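You operate a simulated robot arm through the tools that you are given. There is no shell and no other tool.

Carry out the task below with a simulated robot arm. There is one attempt and no reset: what you move stays moved.

## Task
Shut off the clogged column, let its pressure off to waste and run the other one alone.
Fine: clogged means top gauge over foot gauge by more than the limit card; shut its feed, out and the link valve before opening its waste valve; the other's feed and out open.
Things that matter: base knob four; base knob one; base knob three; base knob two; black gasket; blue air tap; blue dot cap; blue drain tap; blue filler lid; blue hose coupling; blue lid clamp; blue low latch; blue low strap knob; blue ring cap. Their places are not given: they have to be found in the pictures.

The check looks at the end state, three seconds after you hand in, the way a careful person would. Anything else that was tipped, shoved, dropped, spilled or broken makes it a failure.

## Robot
A 7-joint arm with a two-finger gripper, fixed in place. Base frame: the origin is at the foot of the arm, x ahead of it, y to its left, z up. Units: mm, rad, N and s.
It reaches about 985 mm from its shoulder. Its first joint turns from -2.897 to 2.897 rad. Payload 2.45 kg.
The tool frame sits at the grasp point between the pads (the TCP): z along the fingers, y along the line on which they close. The tips reach 27 mm beyond it. Largest opening 80 mm; the body of the gripper starts 54 mm behind the TCP.
Orientation is that of the tool frame in the base frame, as a unit quaternion [w, x, y, z]. With the fingers straight down and closing along the base's y, the tool's x points along the base's -x, its y along +y and its z along -z.

## Interface
- The arm moves only by the tool step_arm. Its argument "rows" is text: rows parted by semicolons, each of 6 numbers parted by spaces: the shift along the base's x, y, z in cm, then the turn, a rotation vector about the base's x, y, z in rad. In form: x y z wx wy wz; .... A call has 1 to 20 rows; each row shifts and turns the commanded pose from where the row before left it. "hand" is the opening, from 0 (shut) to 1 (fully open), set as the call begins (left out, the last holds). Each row takes 0.2 s and may step no farther than 50 mm and 0.15 rad from the row before; otherwise, or with a gripper value out of range, the whole call is refused. A pose out of reach is approached as far as the arm can. The call stops where the force on the tool passes 90 N (or 10 N more than at its start, if that is more) or the arm is blocked; 0.2 s more then pass. The fingers move at their own pace (about 153 mm/s each) and stop on an object; they squeeze with about 37 N. The grip force told is the motor's: it shows also when the fingers shut on nothing. Time passes only in rows, and 0.2 s behind the last, so rows that do not move let the fingers close. The reply holds the time, the measured pose of the TCP, the force on the tool along the base axes, the opening and the grip force, in the units named above and with some noise, with the torque about the TCP (base axes, N m) and any sound that the robot's microphone picked up.
- Cameras (640 x 400 px; columns grow to the right, rows downward): "scene" is fixed at [220.5, 650.6, 1628]; the picture's right is [-0.99, -0.11, 0.00], its down [-0.04, 0.42, -0.91] and it looks along [0.10, -0.90, -0.42] (base axes); focal length 347 px, centre (320, 200). "wrist" rides on the gripper at [63, 12, -79] in the tool frame; the picture's right is [-0.19, 0.98, 0.00], its down [-0.72, -0.14, -0.68] and it looks along [-0.67, -0.13, 0.73] (tool axes); focal length 226 px, centre (320, 200).
- snapshot(camera): a new picture of that camera. No time passes.
- slide_trunk(by): slides the trunk up (or, below 0, down) by that many mm; the arm rides with it, the base frame stays. It gives what a move gives, with no picture.
- probe_pixels(camera, pixels): for up to 12 pixels [column, row] of the newest picture of that camera ("zoom" is the newest enlarged one), the place [x, y, z] in the base frame of the surface seen there, good to about 2 mm. No time passes.
- inspect(camera, box): a new picture of the part [left, top, right, bottom] of that camera's present view, enlarged. No time passes.
- close_job(): hands the job in; it is judged then, once.

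Unless the task says otherwise, let go and move clear before handing in.

The tools are called after "Request:" by a JSON object that holds its "op" and its "data". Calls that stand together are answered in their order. step_arm: Moves the arm, as the interface text tells. Its arguments: {"type":"object","properties":{"rows":{"type":"string"},"hand":{"type":"number"}},"required":["rows"]} The other tools are called the same way: slide_trunk (by) slides the trunk up or down; snapshot (camera) takes a picture; probe_pixels (camera, pixels) gives the place of the surface under pixels of a picture; inspect (camera, box) takes an enlarged picture of a part of a camera's view; close_job () hands the job in.

At the start:

```text
clock: 0.0
position: [105.6, -472.1, 1323.6]
tcp_rot: [0.0, 0.0, 1.0, 0.0]
force: [-1.0, -1.0, 0.2]
torque: [-0.01, -0.02, -0.03]
grip_width: 79.9
gripper_force: 0.0
trunk travel left (down, up): [-300.0, 240.0]
```

scene: 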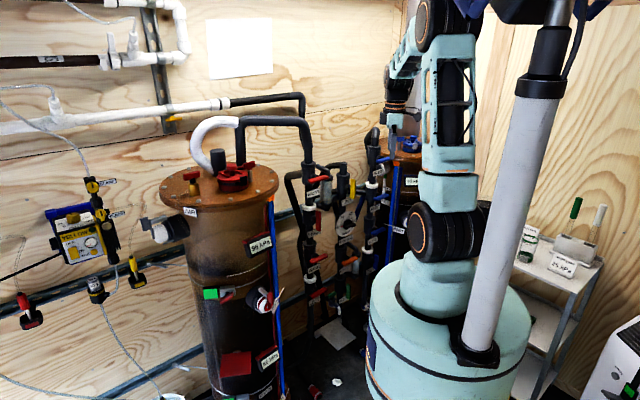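
wrist: 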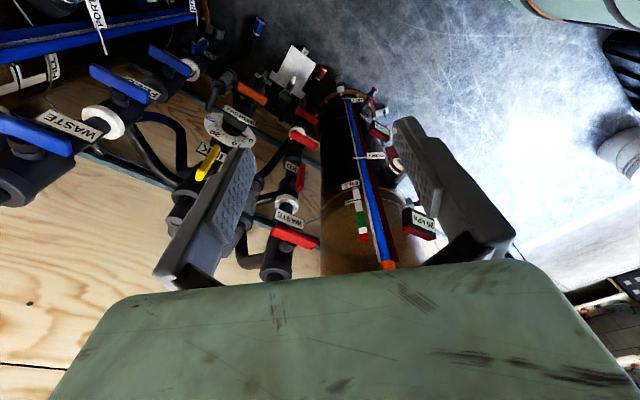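

The scene picture shows two brown columns (one at about (235,280), the other behind the arm at (400,200)), with gauges, valves and a card near (565,265). I'll enlarge several parts to read labels before moving anything.

Request:
{"op": "inspect", "data": {"camera": "scene", "box": [270, 110, 430, 210]}}

Request:
{"op": "inspect", "data": {"camera": "scene", "box": [270, 200, 430, 300]}}

Request:
{"op": "inspect", "data": {"camera": "scene", "box": [150, 140, 310, 240]}}

Request:
{"op": "inspect", "data": {"camera": "scene", "box": [180, 230, 340, 330]}}

Request:
{"op": "inspect", "data": {"camera": "scene", "box": [180, 300, 340, 400]}}

Request:
{"op": "inspect", "data": {"camera": "scene", "box": [500, 190, 640, 290]}}

Request:
{"op": "inspect", "data": {"camera": "wrist", "box": [0, 0, 240, 150]}}

Request:
{"op": "inspect", "data": {"camera": "wrist", "box": [180, 40, 460, 280]}}

```text
4.00 times, centred on (350, 160) of scene
```

zoom: 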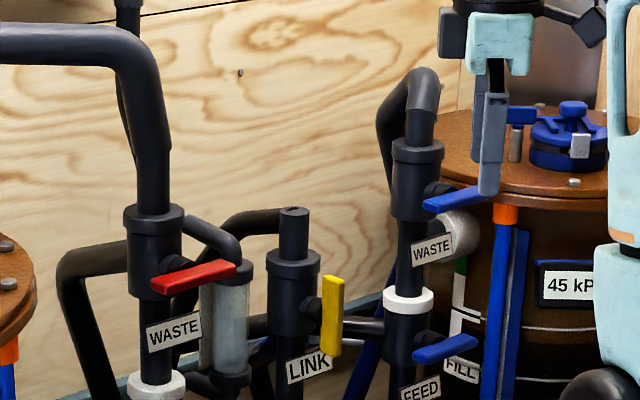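

```text
4.00 times, centred on (350, 250) of scene
```

zoom: 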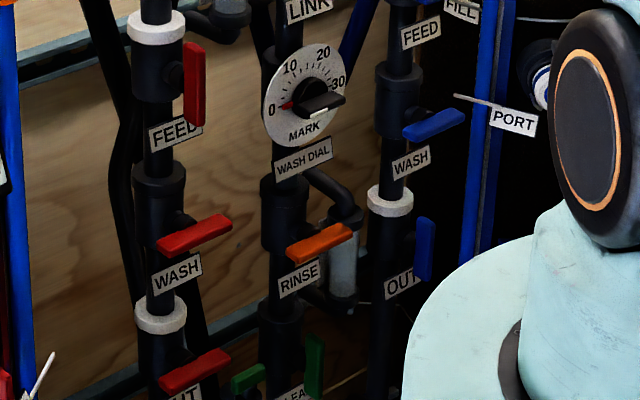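

```text
4.00 times, centred on (230, 190) of scene
```

zoom: 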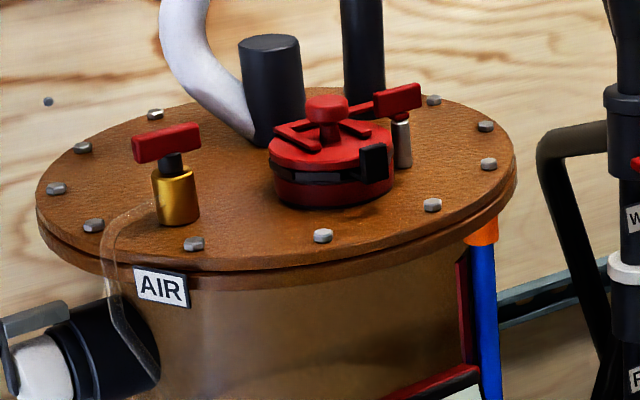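

```text
4.00 times, centred on (260, 280) of scene
```

zoom: 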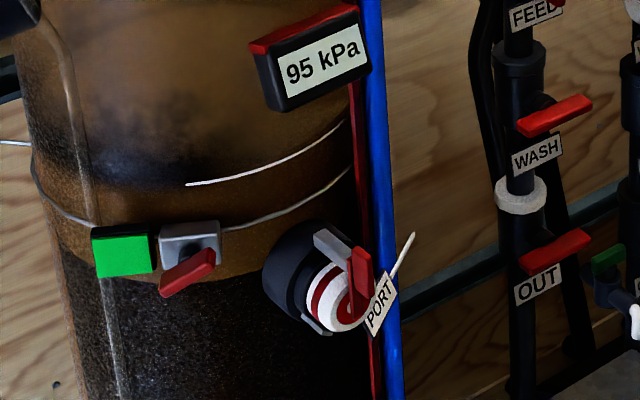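

```text
4.00 times, centred on (260, 350) of scene
```

zoom: 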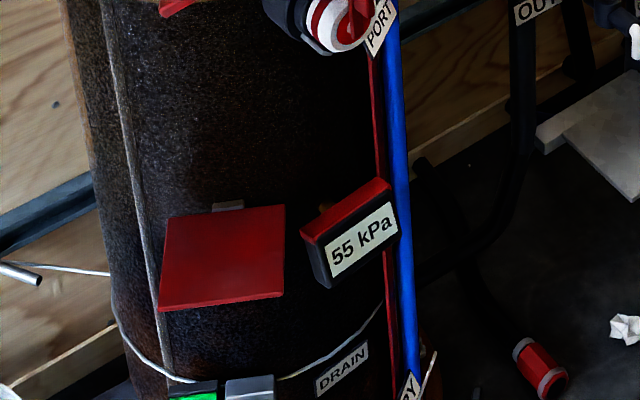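

```text
4.00 times, centred on (570, 240) of scene
```

zoom: 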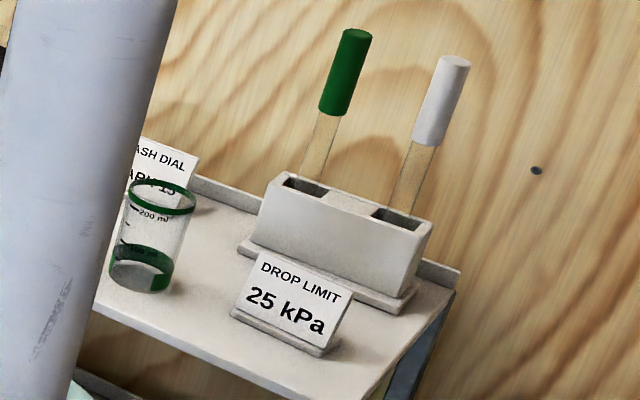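

```text
2.67 times, centred on (120, 75) of wrist
```

zoom: 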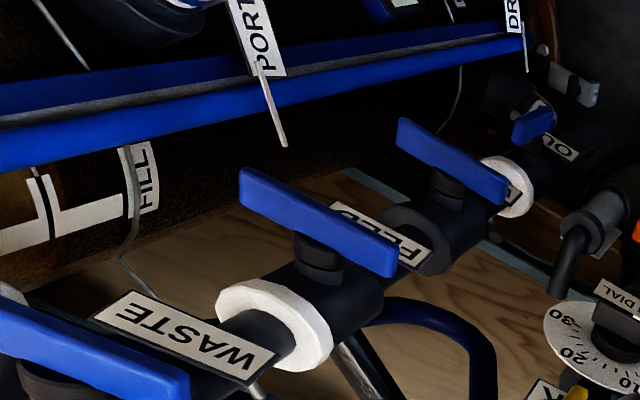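

```text
1.67 times, centred on (320, 160) of wrist
```

zoom: 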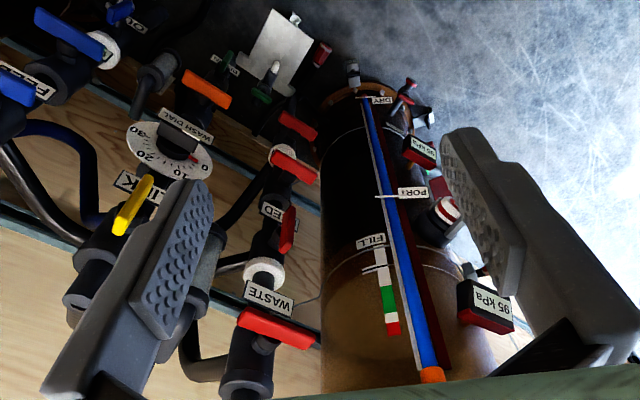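

Red column gauges read 95 kPa (top, scene (265,243)) and 55 kPa (foot, scene (270,360)); limit card says 25 kPa. The blue column's top gauge shows 45 kPa; its foot gauge isn't read yet. I'll probe the valve levers and look closer in the wrist view for the blue foot gauge.

Request:
{"op": "snapshot", "data": {"camera": "scene"}}

Request:
{"op": "probe_pixels", "data": {"camera": "scene", "pixels": [[318, 179], [353, 189], [383, 159], [381, 197], [318, 221], [318, 258], [318, 293], [376, 262], [350, 260], [378, 231], [349, 226], [332, 295]]}}

Request:
{"op": "inspect", "data": {"camera": "scene", "box": [370, 130, 450, 180]}}

Request:
{"op": "inspect", "data": {"camera": "scene", "box": [280, 270, 380, 400]}}

Request:
{"op": "inspect", "data": {"camera": "wrist", "box": [60, 0, 200, 90]}}

Request:
{"op": "inspect", "data": {"camera": "scene", "box": [0, 140, 160, 340]}}

```text
taken
```

scene: 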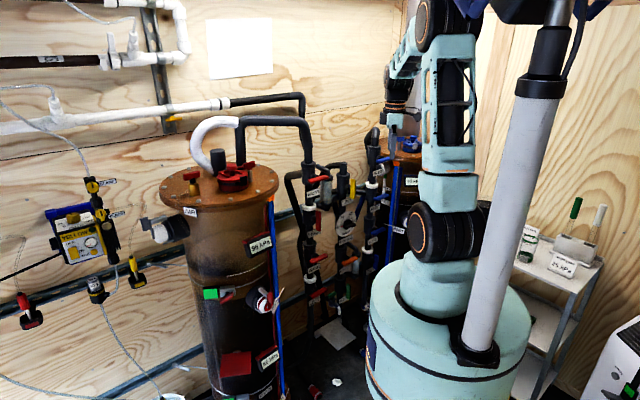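

```text
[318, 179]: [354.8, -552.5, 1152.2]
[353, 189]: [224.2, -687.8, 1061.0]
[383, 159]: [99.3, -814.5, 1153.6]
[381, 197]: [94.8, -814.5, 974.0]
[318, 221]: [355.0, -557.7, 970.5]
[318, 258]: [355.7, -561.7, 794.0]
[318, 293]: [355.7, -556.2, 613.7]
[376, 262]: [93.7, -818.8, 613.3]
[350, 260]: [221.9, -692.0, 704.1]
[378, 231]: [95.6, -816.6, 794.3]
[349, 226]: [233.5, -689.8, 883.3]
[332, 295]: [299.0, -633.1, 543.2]
```

```text
8.00 times, centred on (410, 155) of scene
```

zoom: 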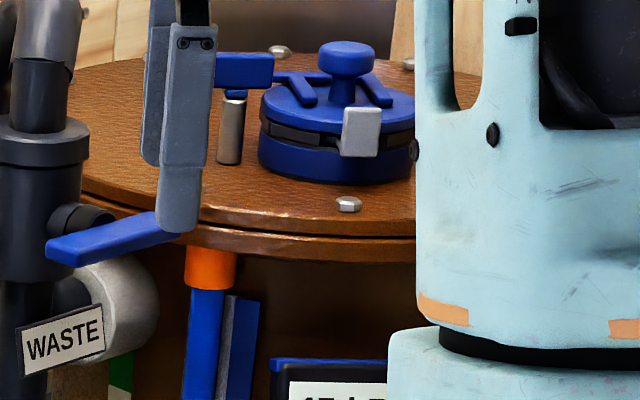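

```text
3.08 times, centred on (330, 335) of scene
```

zoom: 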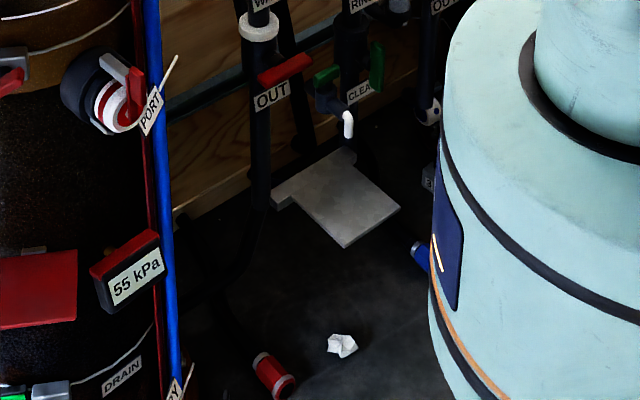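

```text
4.44 times, centred on (130, 45) of wrist
```

zoom: 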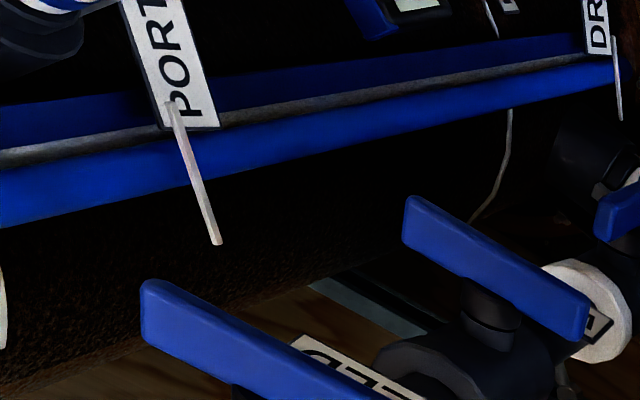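

```text
2.00 times, centred on (80, 240) of scene
```

zoom: 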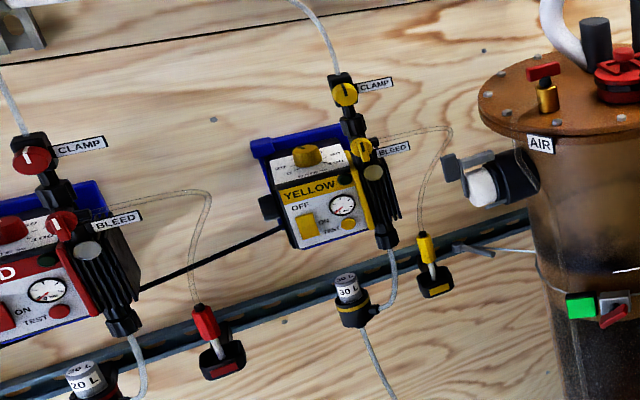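

The valve levers lie on a plane facing the base: red stack at about (355,-556), link stack (224,-690), blue stack (97,-815); red FEED, LINK and blue OUT levers stand vertical, the rest lie across. I'll probe geometry around the columns in the wrist view and find the blue foot gauge, near wrist (150,2).

Request:
{"op": "snapshot", "data": {"camera": "wrist"}}

Request:
{"op": "probe_pixels", "data": {"camera": "wrist", "pixels": [[150, 3], [50, 35], [150, 13], [99, 28], [185, 20], [355, 100], [386, 262], [425, 222], [380, 130], [398, 165], [345, 160], [330, 230]]}}

Request:
{"op": "probe_pixels", "data": {"camera": "scene", "pixels": [[192, 176], [275, 185], [233, 170], [220, 200], [262, 243], [270, 357], [263, 300], [272, 200], [388, 152], [392, 190], [411, 180], [420, 145]]}}

Request:
{"op": "inspect", "data": {"camera": "wrist", "box": [120, 0, 180, 20]}}

```text
taken
```

wrist: 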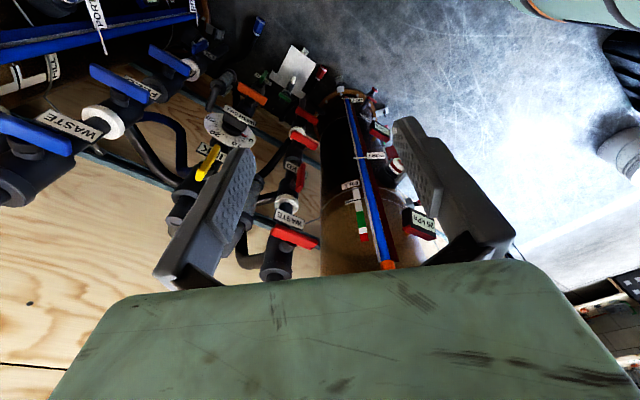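

```text
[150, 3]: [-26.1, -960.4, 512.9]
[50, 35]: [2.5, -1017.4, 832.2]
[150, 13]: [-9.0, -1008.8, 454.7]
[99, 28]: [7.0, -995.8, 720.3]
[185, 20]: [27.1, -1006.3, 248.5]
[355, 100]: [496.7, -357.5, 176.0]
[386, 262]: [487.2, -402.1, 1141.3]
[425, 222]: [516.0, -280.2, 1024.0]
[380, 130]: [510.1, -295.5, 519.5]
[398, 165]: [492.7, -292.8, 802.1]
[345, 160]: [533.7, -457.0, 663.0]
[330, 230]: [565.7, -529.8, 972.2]
```

```text
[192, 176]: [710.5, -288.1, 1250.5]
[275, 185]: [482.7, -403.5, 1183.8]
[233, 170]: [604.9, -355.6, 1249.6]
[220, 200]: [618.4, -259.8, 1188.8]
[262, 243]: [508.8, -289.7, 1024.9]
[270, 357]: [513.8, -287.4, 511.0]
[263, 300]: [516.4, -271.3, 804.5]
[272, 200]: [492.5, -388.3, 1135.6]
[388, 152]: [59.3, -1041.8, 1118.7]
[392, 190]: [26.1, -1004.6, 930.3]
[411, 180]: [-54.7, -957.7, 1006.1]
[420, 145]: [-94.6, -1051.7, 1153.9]
```

```text
10.67 times, centred on (150, 10) of wrist
```

zoom: 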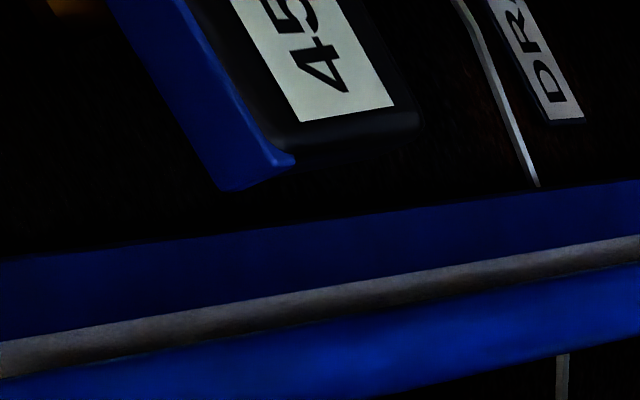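

The blue foot gauge reads "45…" and its top gauge "45 kP…", so the blue one's drop is small and red (95 over 55 = 40 > 25) is the clogged one; I'll confirm later with a better view. Next I'll probe the arm's body for its shoulder height and enlarge the valve levers to see how they mount.

Request:
{"op": "probe_pixels", "data": {"camera": "scene", "pixels": [[440, 232], [450, 190], [450, 100], [440, 20], [420, 300], [398, 85], [405, 60], [480, 350], [390, 130], [440, 290], [520, 150], [400, 120]]}}

Request:
{"op": "inspect", "data": {"camera": "scene", "box": [295, 200, 345, 232]}}

Request:
{"op": "inspect", "data": {"camera": "scene", "box": [330, 165, 380, 197]}}

Request:
{"op": "inspect", "data": {"camera": "wrist", "box": [230, 110, 340, 270]}}

Request:
{"op": "inspect", "data": {"camera": "scene", "box": [300, 275, 350, 307]}}

```text
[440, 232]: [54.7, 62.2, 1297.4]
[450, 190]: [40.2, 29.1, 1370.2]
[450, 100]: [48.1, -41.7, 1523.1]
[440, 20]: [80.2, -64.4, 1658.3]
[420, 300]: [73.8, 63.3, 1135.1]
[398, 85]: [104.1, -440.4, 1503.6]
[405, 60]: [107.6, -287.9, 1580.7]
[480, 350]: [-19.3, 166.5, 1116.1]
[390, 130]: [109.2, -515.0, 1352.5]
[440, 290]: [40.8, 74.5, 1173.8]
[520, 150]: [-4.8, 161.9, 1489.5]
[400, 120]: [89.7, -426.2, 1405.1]
```

```text
12.50 times, centred on (320, 216) of scene
```

zoom: 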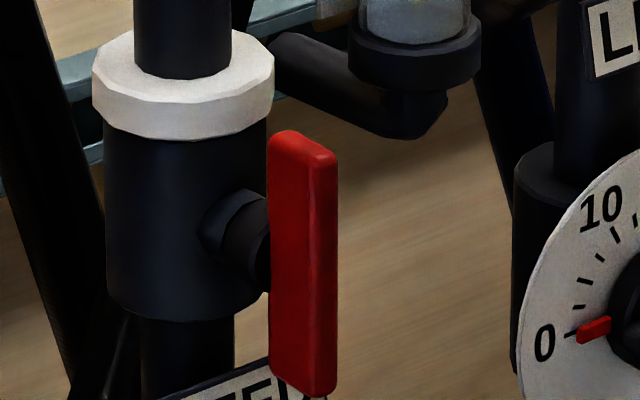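

```text
12.50 times, centred on (355, 181) of scene
```

zoom: 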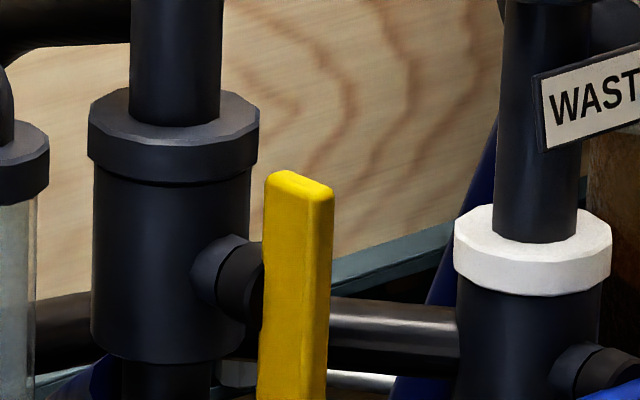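

```text
2.50 times, centred on (285, 190) of wrist
```

zoom: 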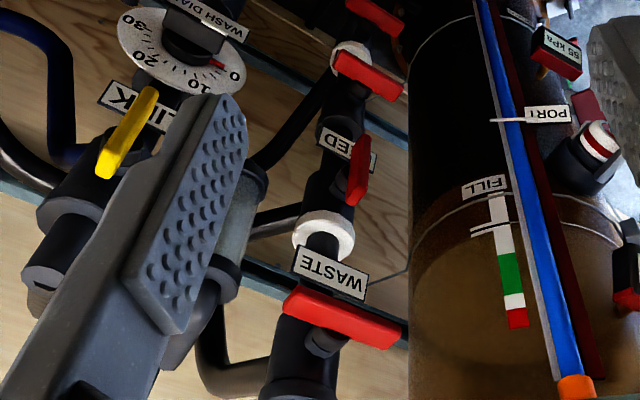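

```text
12.50 times, centred on (325, 291) of scene
```

zoom: 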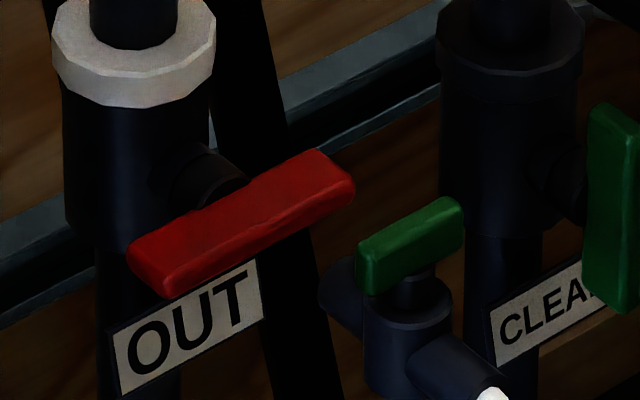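

The levers are centred T-bars on a short stem facing the base, about 16 mm wide, and the shoulder sits near z 1300. I'll lower the trunk 200 mm so the arm works level with the valves, then turn the tool towards the manifold.

Request:
{"op": "slide_trunk", "data": {"by": -200}}

```text
clock: 2.2
position: [105.1, -470.5, 1125.4]
tcp_rot: [0.0, 0.0, 1.0, 0.0]
force: [-0.2, 0.8, 0.6]
torque: [0.01, 0.0, -0.01]
grip_width: 80.1
gripper_force: 0.0
trunk travel left (down, up): [-100.0, 440.0]
```

The trunk is down and the tool still points down at (105,-470,1125). Next I swing the fingers to point along (0.707,-0.707,0) while moving a bit outward in x, staying well in front of the lever plane.

Request:
{"op": "step_arm", "data": {"rows": "1.2 0 0 -0.10098 -0.10098 0;1.2 0 0 -0.10098 -0.10098 0;1.2 0 0 -0.10098 -0.10098 0;1.2 0 0 -0.10098 -0.10098 0;1.2 0 0 -0.10098 -0.10098 0;1.2 0 0 -0.10098 -0.10098 0", "hand": 1}}

Request:
{"op": "snapshot", "data": {"camera": "scene"}}

Request:
{"op": "snapshot", "data": {"camera": "wrist"}}

```text
clock: 3.6
position: [175.2, -470.8, 1123.6]
tcp_rot: [0.293, 0.001, 0.909, -0.295]
force: [0.2, -0.2, -0.6]
torque: [-0.01, 0.0, 0.0]
grip_width: 79.8
gripper_force: 0.1
trunk travel left (down, up): [-100.0, 440.0]
```

```text
taken
```

scene: 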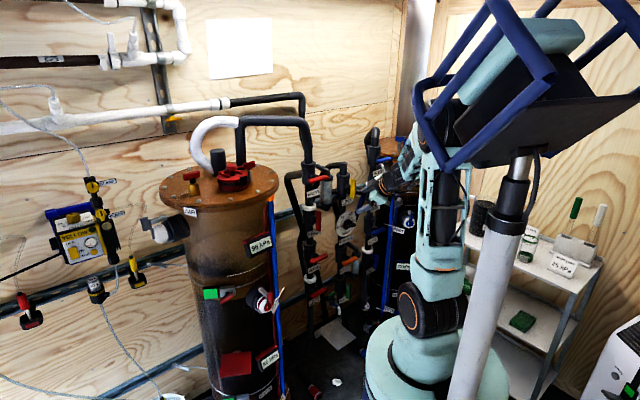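

```text
taken
```

wrist: 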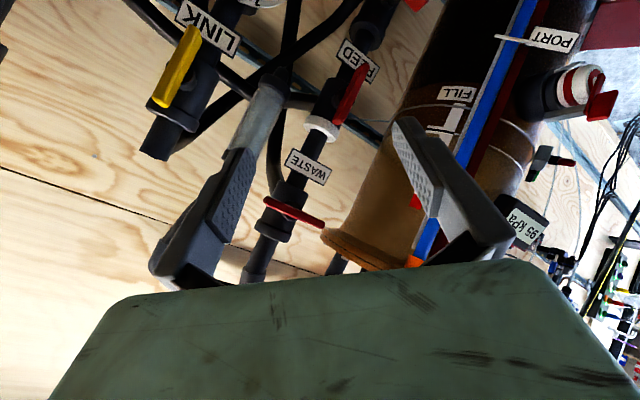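

The tool tracked well (force near zero), now tilted halfway. I'll finish the turn to horizontal.

Request:
{"op": "step_arm", "data": {"rows": "1.2 0 0 -0.10098 -0.10098 0;1.2 0 0 -0.10098 -0.10098 0;1.2 0 0 -0.10098 -0.10098 0;1.2 0 0 -0.10098 -0.10098 0;1.2 0 0 -0.10098 -0.10098 0"}}

Request:
{"op": "snapshot", "data": {"camera": "scene"}}

Request:
{"op": "snapshot", "data": {"camera": "wrist"}}

```text
clock: 4.8
position: [233.7, -472.5, 1124.8]
tcp_rot: [0.5, 0.001, 0.706, -0.502]
force: [-1.1, -0.6, -0.4]
torque: [-0.02, -0.01, 0.07]
grip_width: 79.8
gripper_force: 0.0
out of reach, approached as far as the arm can: row 2
trunk travel left (down, up): [-100.0, 440.0]
```

```text
taken
```

scene: 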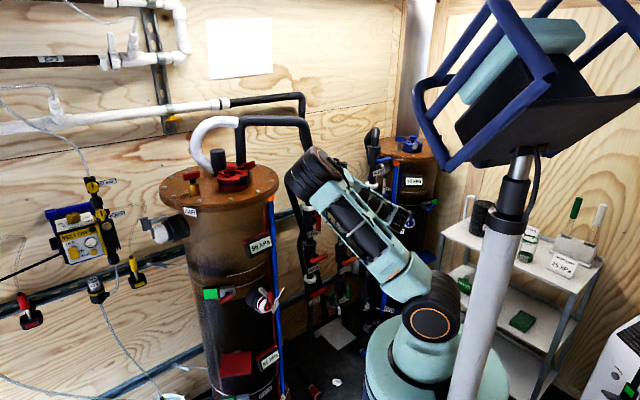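

```text
taken
```

wrist: 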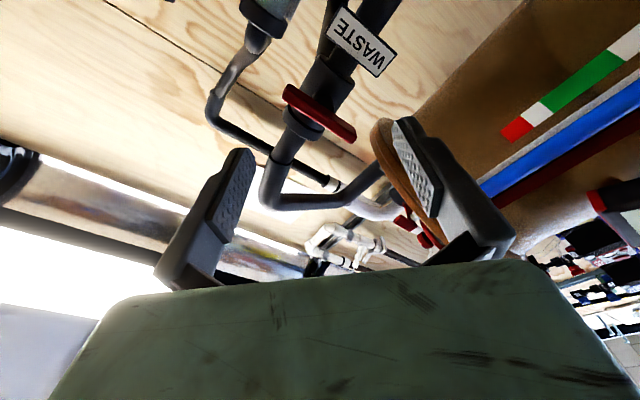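

The pose was reached, but the elbow swung over to scene (320,170), towards the pipes, which I don't like. I'll probe where the elbow is relative to the manifold before going on.

Request:
{"op": "probe_pixels", "data": {"camera": "scene", "pixels": [[315, 165], [335, 175], [300, 180], [340, 215], [375, 220], [405, 270], [435, 310], [400, 215], [320, 195], [385, 175]]}}

Request:
{"op": "inspect", "data": {"camera": "scene", "box": [270, 120, 470, 320]}}

```text
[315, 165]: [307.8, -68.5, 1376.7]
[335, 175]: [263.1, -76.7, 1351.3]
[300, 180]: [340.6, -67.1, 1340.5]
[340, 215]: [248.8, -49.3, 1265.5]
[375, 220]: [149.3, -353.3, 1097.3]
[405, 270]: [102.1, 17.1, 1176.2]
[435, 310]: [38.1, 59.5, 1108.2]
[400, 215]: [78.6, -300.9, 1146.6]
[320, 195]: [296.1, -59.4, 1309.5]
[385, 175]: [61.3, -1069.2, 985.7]
```

```text
2.00 times, centred on (370, 220) of scene
```

zoom: 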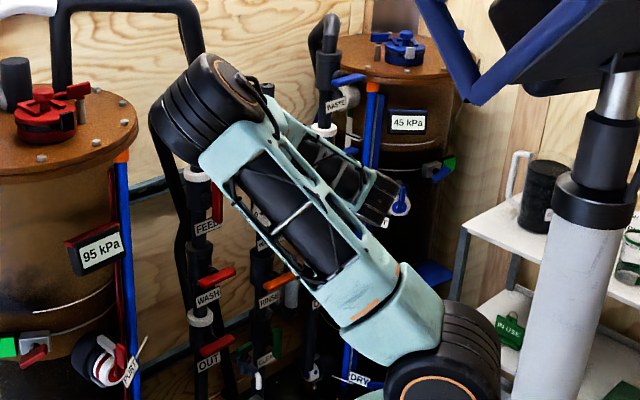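

The elbow is at about (300,-65,1350), well clear of the pipes and of the red column, so it's acceptable; blue top gauge reads 45 kPa clearly. I'll roll the tool +45° about the approach axis so the fingers close horizontally, in small rows.

Request:
{"op": "step_arm", "data": {"rows": "0 0 0 0.0926 -0.0926 0;0 0 0 0.0926 -0.0926 0;0 0 0 0.0926 -0.0926 0"}}

Request:
{"op": "snapshot", "data": {"camera": "scene"}}

Request:
{"op": "snapshot", "data": {"camera": "wrist"}}

```text
clock: 5.6
position: [235.4, -471.5, 1125.4]
tcp_rot: [0.588, 0.139, 0.693, -0.392]
force: [-0.1, -0.3, 0.5]
torque: [0.03, 0.01, 0.0]
grip_width: 80.2
gripper_force: 0.1
trunk travel left (down, up): [-100.0, 440.0]
```

```text
taken
```

scene: 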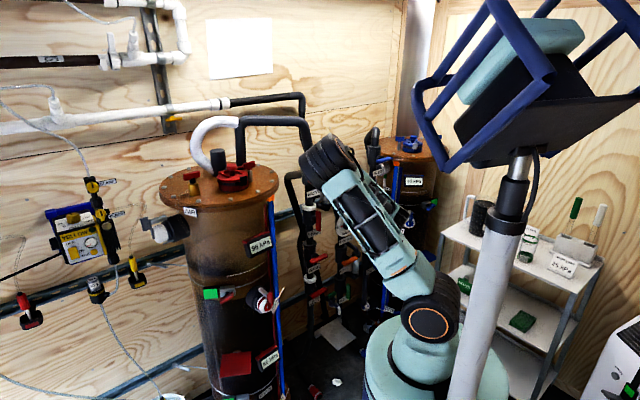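

```text
taken
```

wrist: 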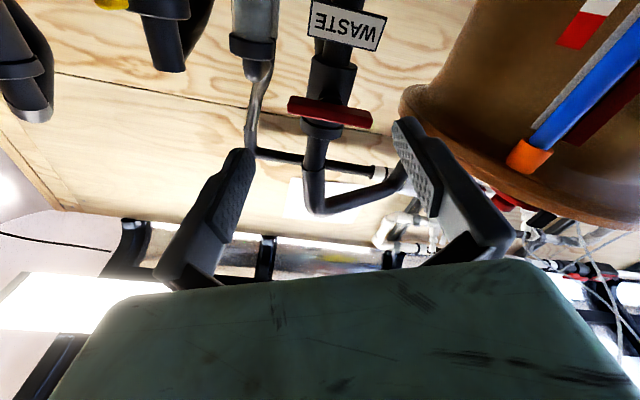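

The roll works and the elbow moved to a more upright place. I continue the remaining half of the roll.

Request:
{"op": "step_arm", "data": {"rows": "0 0 0 0.0926 -0.0926 0;0 0 0 0.0926 -0.0926 0;0 0 0 0.0924 -0.0924 0"}}

Request:
{"op": "snapshot", "data": {"camera": "wrist"}}

Request:
{"op": "snapshot", "data": {"camera": "scene"}}

```text
clock: 6.4
position: [235.2, -470.4, 1125.1]
tcp_rot: [0.654, 0.271, 0.653, -0.27]
force: [0.4, 0.2, 0.4]
torque: [-0.01, 0.0, -0.02]
grip_width: 79.8
gripper_force: 0.0
trunk travel left (down, up): [-100.0, 440.0]
```

```text
taken
```

wrist: 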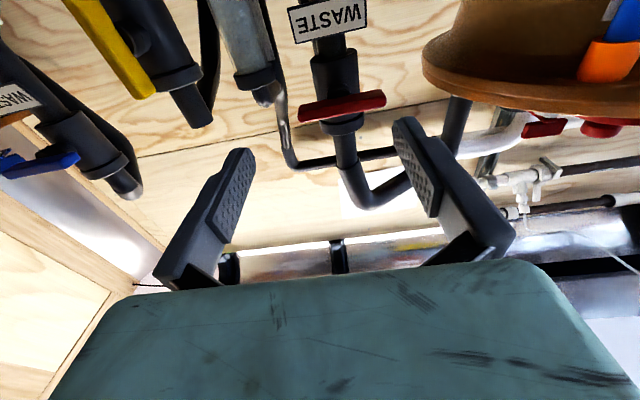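

```text
taken
```

scene: 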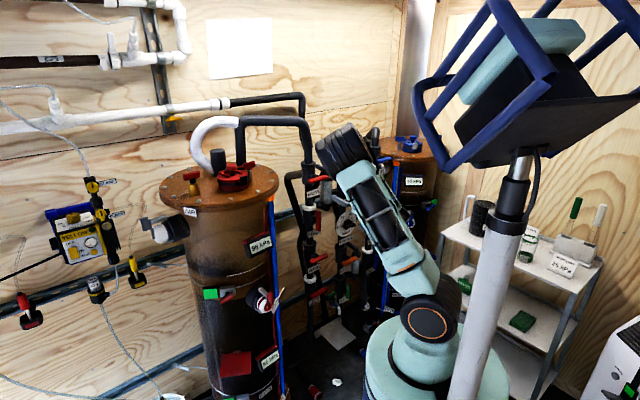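

The tool is now level with camera below. I'll measure the red FEED, LINK, WASTE and blue FEED levers accurately with zoomed probes.

Request:
{"op": "inspect", "data": {"camera": "scene", "box": [295, 200, 345, 232]}}

Request:
{"op": "probe_pixels", "data": {"camera": "zoom", "pixels": [[278, 150], [325, 165], [292, 165], [310, 165], [325, 380], [285, 360], [325, 270], [285, 260], [240, 240], [265, 240], [180, 240], [230, 205]]}}

```text
12.50 times, centred on (320, 216) of scene
```

zoom: 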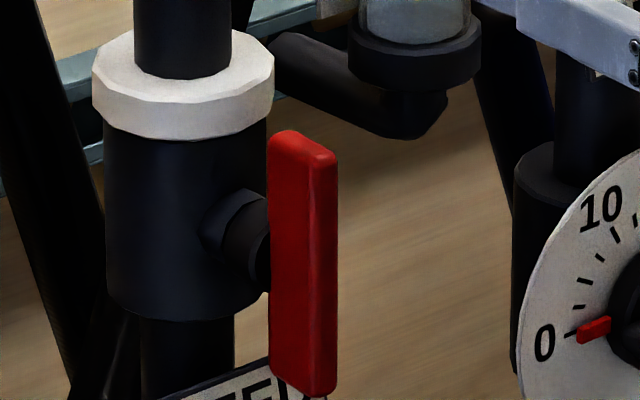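

```text
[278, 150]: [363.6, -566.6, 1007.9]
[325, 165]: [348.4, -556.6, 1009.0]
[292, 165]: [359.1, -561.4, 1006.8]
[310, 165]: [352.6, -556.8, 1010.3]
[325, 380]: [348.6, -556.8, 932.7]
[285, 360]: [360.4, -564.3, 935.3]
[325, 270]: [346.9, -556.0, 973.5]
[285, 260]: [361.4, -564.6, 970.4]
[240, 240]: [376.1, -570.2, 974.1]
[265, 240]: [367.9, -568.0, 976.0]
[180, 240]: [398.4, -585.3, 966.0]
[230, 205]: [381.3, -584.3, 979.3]
```

Red FEED's lever is a bar about 10 mm wide, 20 deep and 85 long, centred near (352,-560,970), front face about 640 mm out along the approach axis. I'll drop to z 970 and stop ~60 mm short of it.

Request:
{"op": "step_arm", "data": {"rows": "0 0 -3.1 0 0 0;0 0 -3.1 0 0 0;0 0 -3.1 0 0 0;0 0 -3.1 0 0 0;0 0 -3.1 0 0 0"}}

Request:
{"op": "snapshot", "data": {"camera": "scene"}}

Request:
{"op": "snapshot", "data": {"camera": "wrist"}}

```text
clock: 7.6
position: [236.6, -471.3, 968.6]
tcp_rot: [0.654, 0.271, 0.652, -0.271]
force: [-0.8, 0.5, -0.2]
torque: [0.01, 0.05, -0.01]
grip_width: 80.1
gripper_force: 0.1
trunk travel left (down, up): [-100.0, 440.0]
```

```text
taken
```

scene: 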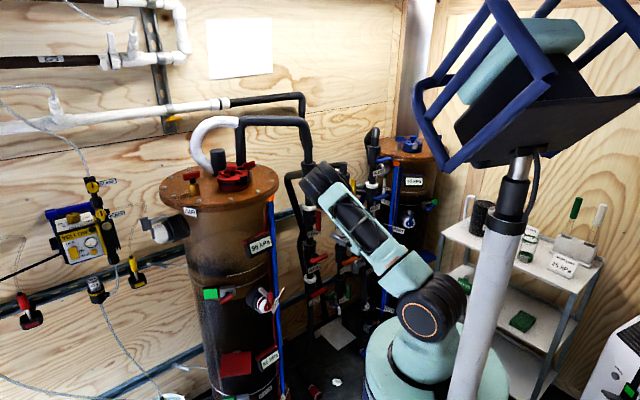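

```text
taken
```

wrist: 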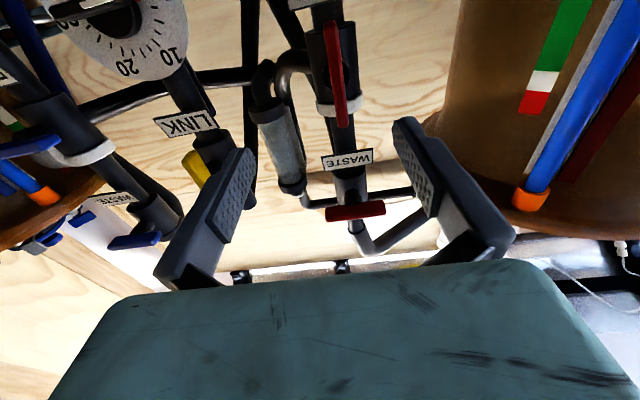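

At z 969 with the red FEED lever seen at wrist (335,75). I'll move forward to about 60 mm short and laterally centred.

Request:
{"op": "step_arm", "data": {"rows": "2.3 -1.45 0.05 0 0 0;2.3 -1.45 0.05 0 0 0;2.27 -1.47 0.04 0 0 0"}}

Request:
{"op": "snapshot", "data": {"camera": "wrist"}}

Request:
{"op": "snapshot", "data": {"camera": "scene"}}

```text
clock: 8.4
position: [306.0, -515.0, 970.6]
tcp_rot: [0.653, 0.271, 0.653, -0.271]
force: [-0.2, -0.5, 0.2]
torque: [-0.03, -0.03, -0.02]
grip_width: 80.0
gripper_force: 0.1
trunk travel left (down, up): [-100.0, 440.0]
```

```text
taken
```

wrist: 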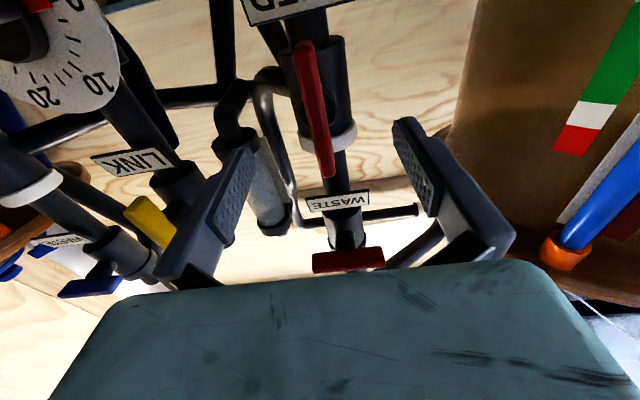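

```text
taken
```

scene: 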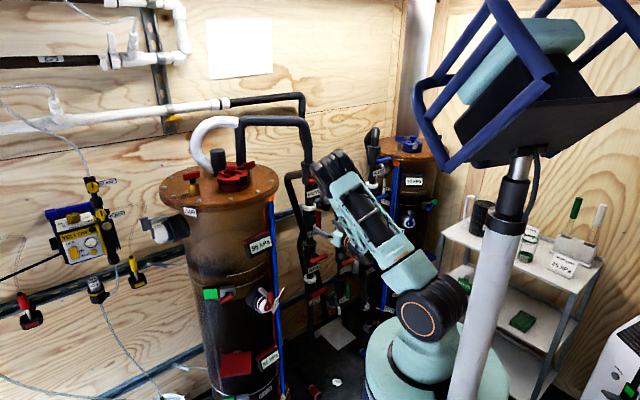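

The lever hangs between the fingers at wrist (318,110). I'll probe it from this camera for a second measurement before advancing.

Request:
{"op": "inspect", "data": {"camera": "wrist", "box": [240, 0, 420, 290]}}

Request:
{"op": "probe_pixels", "data": {"camera": "wrist", "pixels": [[305, 60], [312, 90], [318, 120], [325, 160], [328, 105], [322, 100], [330, 100], [340, 260], [330, 255], [375, 260], [150, 220], [137, 210]]}}

```text
1.38 times, centred on (330, 145) of wrist
```

zoom: 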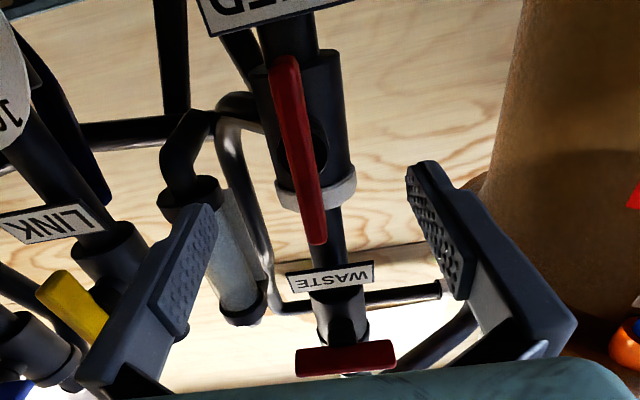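

```text
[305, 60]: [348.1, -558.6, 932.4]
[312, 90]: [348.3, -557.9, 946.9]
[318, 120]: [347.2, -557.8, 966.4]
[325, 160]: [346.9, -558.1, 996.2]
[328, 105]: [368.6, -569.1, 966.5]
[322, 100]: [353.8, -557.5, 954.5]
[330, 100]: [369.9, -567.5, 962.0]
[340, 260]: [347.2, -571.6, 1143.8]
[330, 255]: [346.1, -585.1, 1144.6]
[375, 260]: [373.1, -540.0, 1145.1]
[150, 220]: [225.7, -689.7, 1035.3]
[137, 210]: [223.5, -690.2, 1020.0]
```

Both cameras agree: the bar's front centre is (347.5,-558,970). I'll advance so the finger tips just overlap the bar without reaching past its back, then close.

Request:
{"op": "step_arm", "data": {"rows": "1.15 -1.18 0 0 0 0;1.15 -1.18 0 0 0 0;1.15 -1.18 -0.05 0 0 0"}}

Request:
{"op": "step_arm", "data": {"rows": "0 0 0 0 0 0;0 0 0 0 0 0;0 0 0 0 0 0", "hand": 0}}

Request:
{"op": "snapshot", "data": {"camera": "wrist"}}

Request:
{"op": "inspect", "data": {"camera": "scene", "box": [290, 150, 390, 250]}}

```text
clock: 9.2
position: [339.5, -549.6, 969.6]
tcp_rot: [0.653, 0.271, 0.653, -0.271]
force: [0.7, 0.5, 0.6]
torque: [-0.01, 0.04, 0.0]
grip_width: 80.1
gripper_force: 0.0
trunk travel left (down, up): [-100.0, 440.0]
```

```text
clock: 10.0
position: [338.9, -550.6, 969.2]
tcp_rot: [0.653, 0.271, 0.654, -0.271]
force: [-2.3, -6.8, 1.4]
torque: [0.13, 0.14, -0.11]
grip_width: 11.9
gripper_force: 38.9
trunk travel left (down, up): [-100.0, 440.0]
```

```text
taken
```

wrist: 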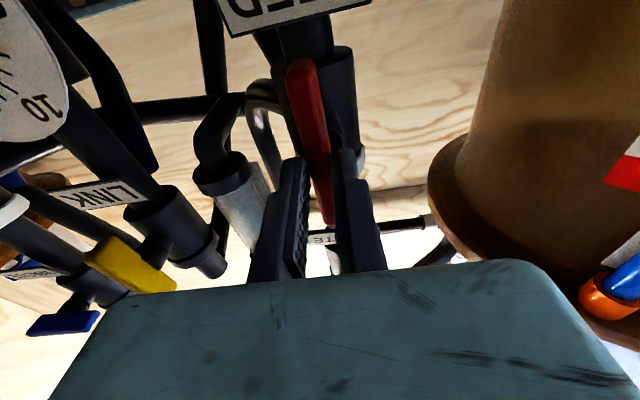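

```text
4.00 times, centred on (340, 200) of scene
```

zoom: 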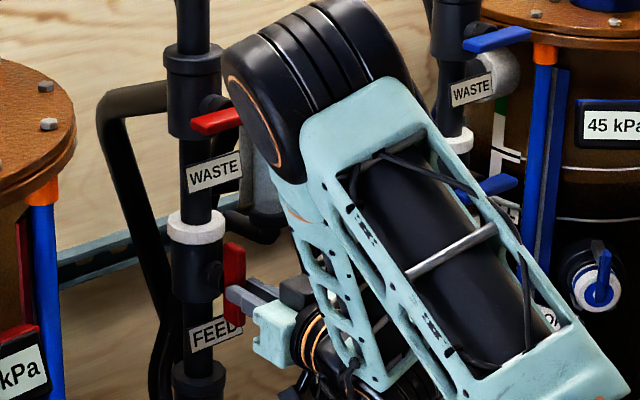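

The fingers hold the bar (11.9 mm, 39 N). I'll test a small turn in one sense (0.1 rad about −approach axis) and read the torque to learn which way it opens.

Request:
{"op": "step_arm", "data": {"rows": "0 0 0 -0.05 0.05 0;0 0 0 -0.05 0.05 0"}}

Request:
{"op": "snapshot", "data": {"camera": "wrist"}}

```text
clock: 10.6
position: [337.5, -551.6, 969.6]
tcp_rot: [0.632, 0.226, 0.67, -0.317]
force: [-6.0, -5.3, -2.6]
torque: [0.58, -0.59, 0.06]
grip_width: 14.1
gripper_force: 40.0
trunk travel left (down, up): [-100.0, 440.0]
```

```text
taken
```

wrist: 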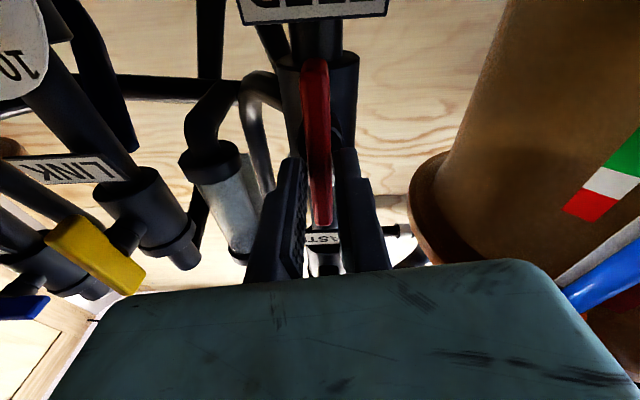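

The lever did not follow (opening grew to 14.1 mm, 0.83 N·m resisting), so that is the stop side or stiff. I'll go back and test the other sense.

Request:
{"op": "step_arm", "data": {"rows": "0 0 0 0.05 -0.05 0;0 0 0 0.05 -0.05 0;0 0 0 0.05 -0.05 0;0 0 0 0.05 -0.05 0"}}

Request:
{"op": "snapshot", "data": {"camera": "wrist"}}

```text
clock: 11.6
position: [338.1, -550.3, 970.2]
tcp_rot: [0.671, 0.317, 0.632, -0.224]
force: [-8.2, -5.7, 0.5]
torque: [0.26, 0.33, -0.07]
grip_width: 11.8
gripper_force: 38.4
trunk travel left (down, up): [-100.0, 440.0]
```

```text
taken
```

wrist: 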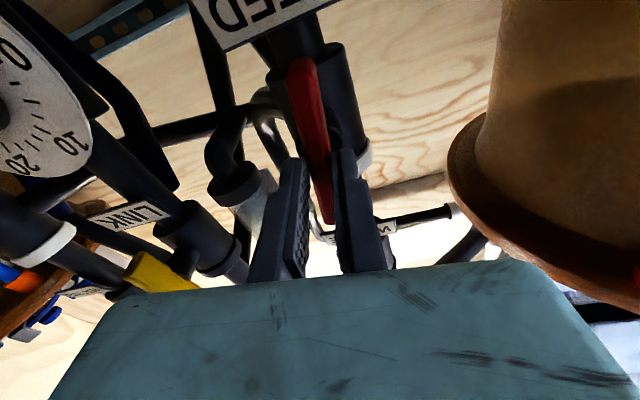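

This way the lever follows (opening stays 11.8 mm, almost no torque). I'll continue turning it in this sense in small batches.

Request:
{"op": "step_arm", "data": {"rows": "0 0 0 0.1 -0.1 0;0 0 0 0.1 -0.1 0;0 0 0 0.1 -0.1 0"}}

Request:
{"op": "snapshot", "data": {"camera": "scene"}}

```text
clock: 12.4
position: [337.9, -550.7, 970.1]
tcp_rot: [0.703, 0.444, 0.551, -0.077]
force: [-9.3, -8.6, 1.5]
torque: [0.46, 0.49, 0.25]
grip_width: 11.7
gripper_force: 38.9
trunk travel left (down, up): [-100.0, 440.0]
```

```text
taken
```

scene: 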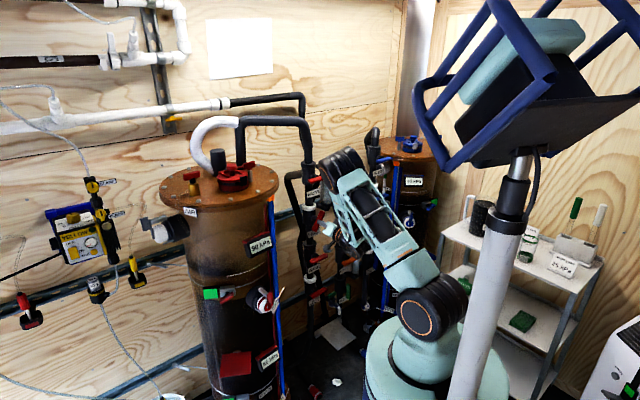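

Turning smoothly with the elbow staying clear. I continue with the next rows.

Request:
{"op": "step_arm", "data": {"rows": "0 0 0 0.1015 -0.1015 0;0 0 0 0.1015 -0.1015 0;0 0 0 0.1015 -0.1015 0;0 0 0 0.1015 -0.1015 0"}}

Request:
{"op": "snapshot", "data": {"camera": "scene"}}

Request:
{"op": "snapshot", "data": {"camera": "wrist"}}

```text
clock: 13.4
position: [339.0, -551.7, 970.2]
tcp_rot: [0.696, 0.581, 0.403, 0.125]
force: [-7.4, -8.8, 3.4]
torque: [-0.23, -0.18, -0.47]
grip_width: 11.7
gripper_force: 38.3
trunk travel left (down, up): [-100.0, 440.0]
```

```text
taken
```

scene: 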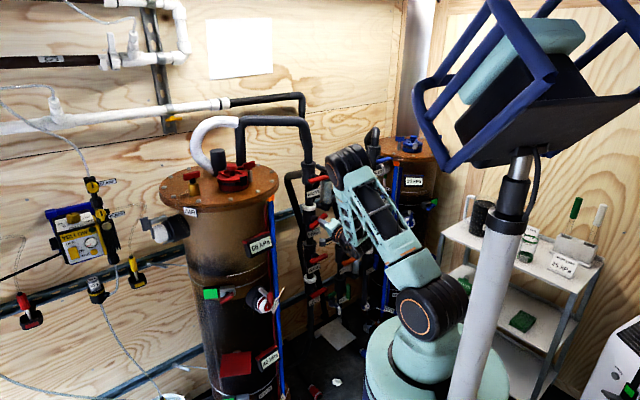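

```text
taken
```

wrist: 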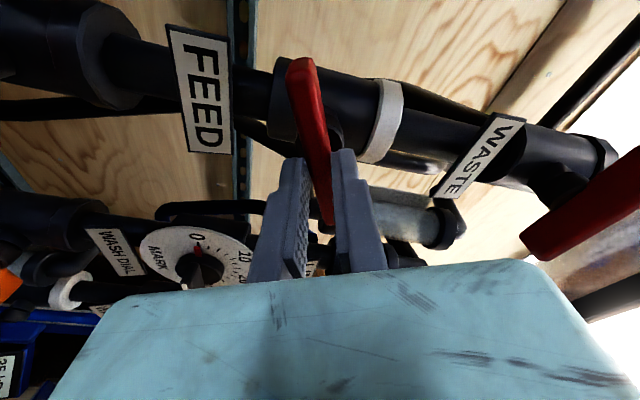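

The lever is following; about 25° remain. The gauges seem live (blue now shows a different number), so I'll finish the turn and then look.

Request:
{"op": "step_arm", "data": {"rows": "0 0 0 0.1015 -0.1015 0;0 0 0 0.1015 -0.1015 0;0 0 0 0.1015 -0.1015 0"}}

Request:
{"op": "snapshot", "data": {"camera": "wrist"}}

Request:
{"op": "inspect", "data": {"camera": "scene", "box": [230, 140, 430, 265]}}

Request:
{"op": "inspect", "data": {"camera": "scene", "box": [180, 230, 340, 380]}}

```text
clock: 14.2
position: [338.9, -550.4, 969.1]
tcp_rot: [0.653, 0.654, 0.269, 0.271]
force: [-8.4, -8.9, 3.6]
torque: [-0.46, 0.23, -0.22]
grip_width: 11.9
gripper_force: 38.8
trunk travel left (down, up): [-100.0, 440.0]
```

```text
taken
```

wrist: 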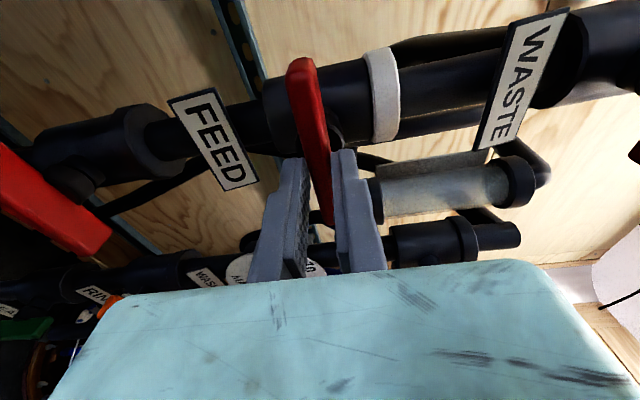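

```text
3.20 times, centred on (330, 202) of scene
```

zoom: 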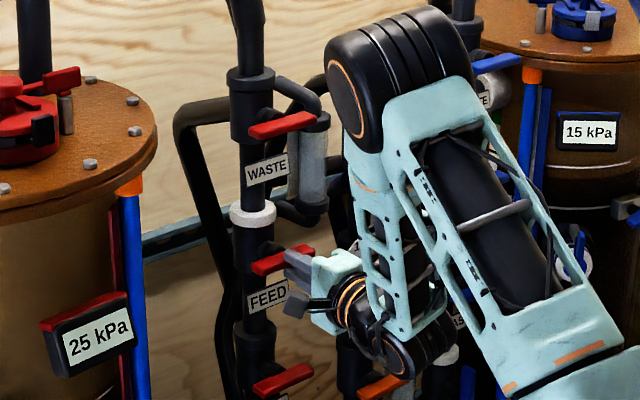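

```text
2.67 times, centred on (260, 305) of scene
```

zoom: 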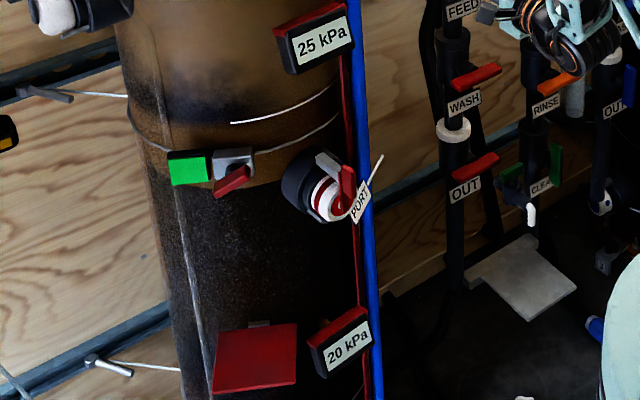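

The FEED lever now lies across the pipe and all gauges dropped (red 25/20, blue 15), so red's feed is shut. I'll open the fingers a little and back straight out.

Request:
{"op": "step_arm", "data": {"rows": "0 0 0 0 0 0;0 0 0 0 0 0", "hand": 0.4}}

Request:
{"op": "step_arm", "data": {"rows": "-1.5 1.5 0 0 0 0;-2.0 2.0 0 0 0 0;-2.5 2.5 0 0 0 0;-1 1 0 0 0 0"}}

Request:
{"op": "inspect", "data": {"camera": "scene", "box": [230, 140, 430, 265]}}

Request:
{"op": "snapshot", "data": {"camera": "wrist"}}

```text
clock: 14.8
position: [339.6, -550.0, 968.8]
tcp_rot: [0.653, 0.654, 0.27, 0.271]
force: [0.4, 0.1, -0.8]
torque: [-0.03, 0.0, 0.01]
grip_width: 32.2
gripper_force: 0.0
trunk travel left (down, up): [-100.0, 440.0]
```

```text
clock: 15.8
position: [268.9, -479.4, 970.4]
tcp_rot: [0.654, 0.653, 0.27, 0.271]
force: [-0.3, -0.7, 0.1]
torque: [0.01, -0.03, 0.0]
grip_width: 32.0
gripper_force: 0.0
trunk travel left (down, up): [-100.0, 440.0]
```

```text
3.20 times, centred on (330, 202) of scene
```

zoom: 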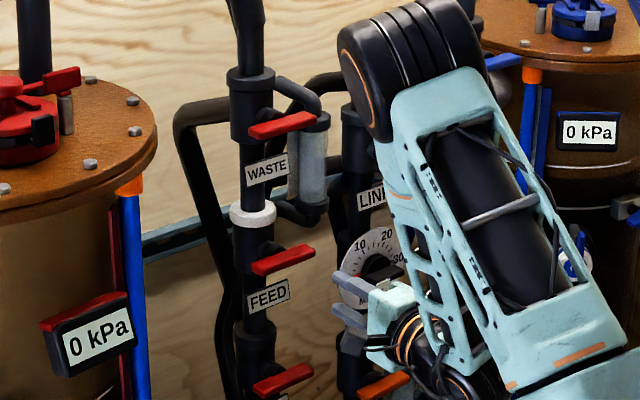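

```text
taken
```

wrist: 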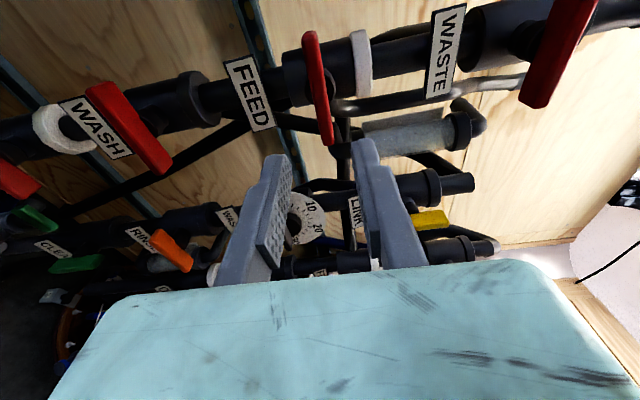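

Red FEED is shut (lever across, parallel with WASTE). Next LINK: I'll roll back to horizontal closing while moving sideways to stand in front of the yellow lever at about (224,-690,1061), staying clear of the lever plane.

Request:
{"op": "step_arm", "data": {"rows": "-0.925 -1.385 0.827 -0.10098 0.10098 0;-0.925 -1.385 0.827 -0.10098 0.10098 0;-0.925 -1.385 0.827 -0.10098 0.10098 0;-0.925 -1.385 0.827 -0.10098 0.10098 0;-0.925 -1.385 0.827 -0.10098 0.10098 0;-0.925 -1.385 0.827 -0.10098 0.10098 0", "hand": 0.8}}

Request:
{"op": "step_arm", "data": {"rows": "-0.925 -1.385 0.827 -0.10098 0.10098 0;-0.925 -1.385 0.827 -0.10098 0.10098 0;-0.925 -1.385 0.827 -0.10098 0.10098 0;-0.925 -1.385 0.827 -0.10098 0.10098 0;-0.925 -1.385 0.827 -0.10098 0.10098 0"}}

Request:
{"op": "snapshot", "data": {"camera": "scene"}}

Request:
{"op": "snapshot", "data": {"camera": "wrist"}}

```text
clock: 17.2
position: [215.7, -563.1, 1019.9]
tcp_rot: [0.706, 0.482, 0.518, -0.026]
force: [-1.3, 0.3, 0.0]
torque: [-0.02, 0.01, -0.01]
grip_width: 63.9
gripper_force: 0.1
trunk travel left (down, up): [-100.0, 440.0]
```

```text
clock: 18.4
position: [168.1, -632.3, 1060.3]
tcp_rot: [0.652, 0.27, 0.653, -0.273]
force: [0.3, -0.1, -0.6]
torque: [0.0, -0.01, -0.02]
grip_width: 63.9
gripper_force: 0.1
trunk travel left (down, up): [-100.0, 440.0]
```

```text
taken
```

scene: 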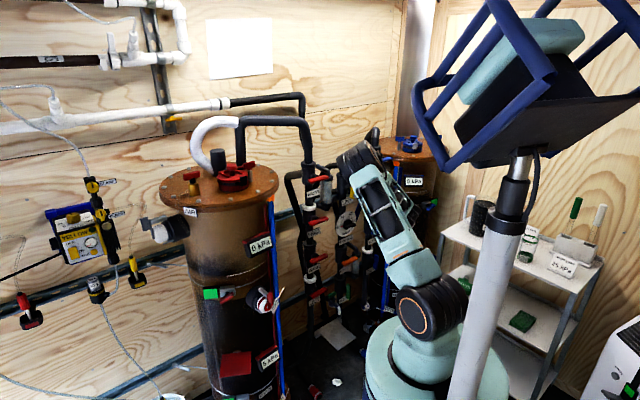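

```text
taken
```

wrist: 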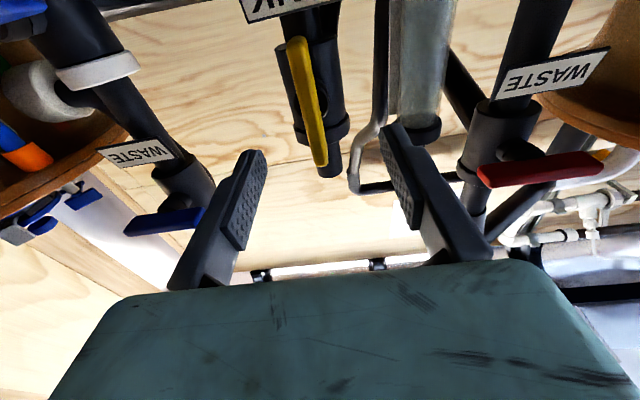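

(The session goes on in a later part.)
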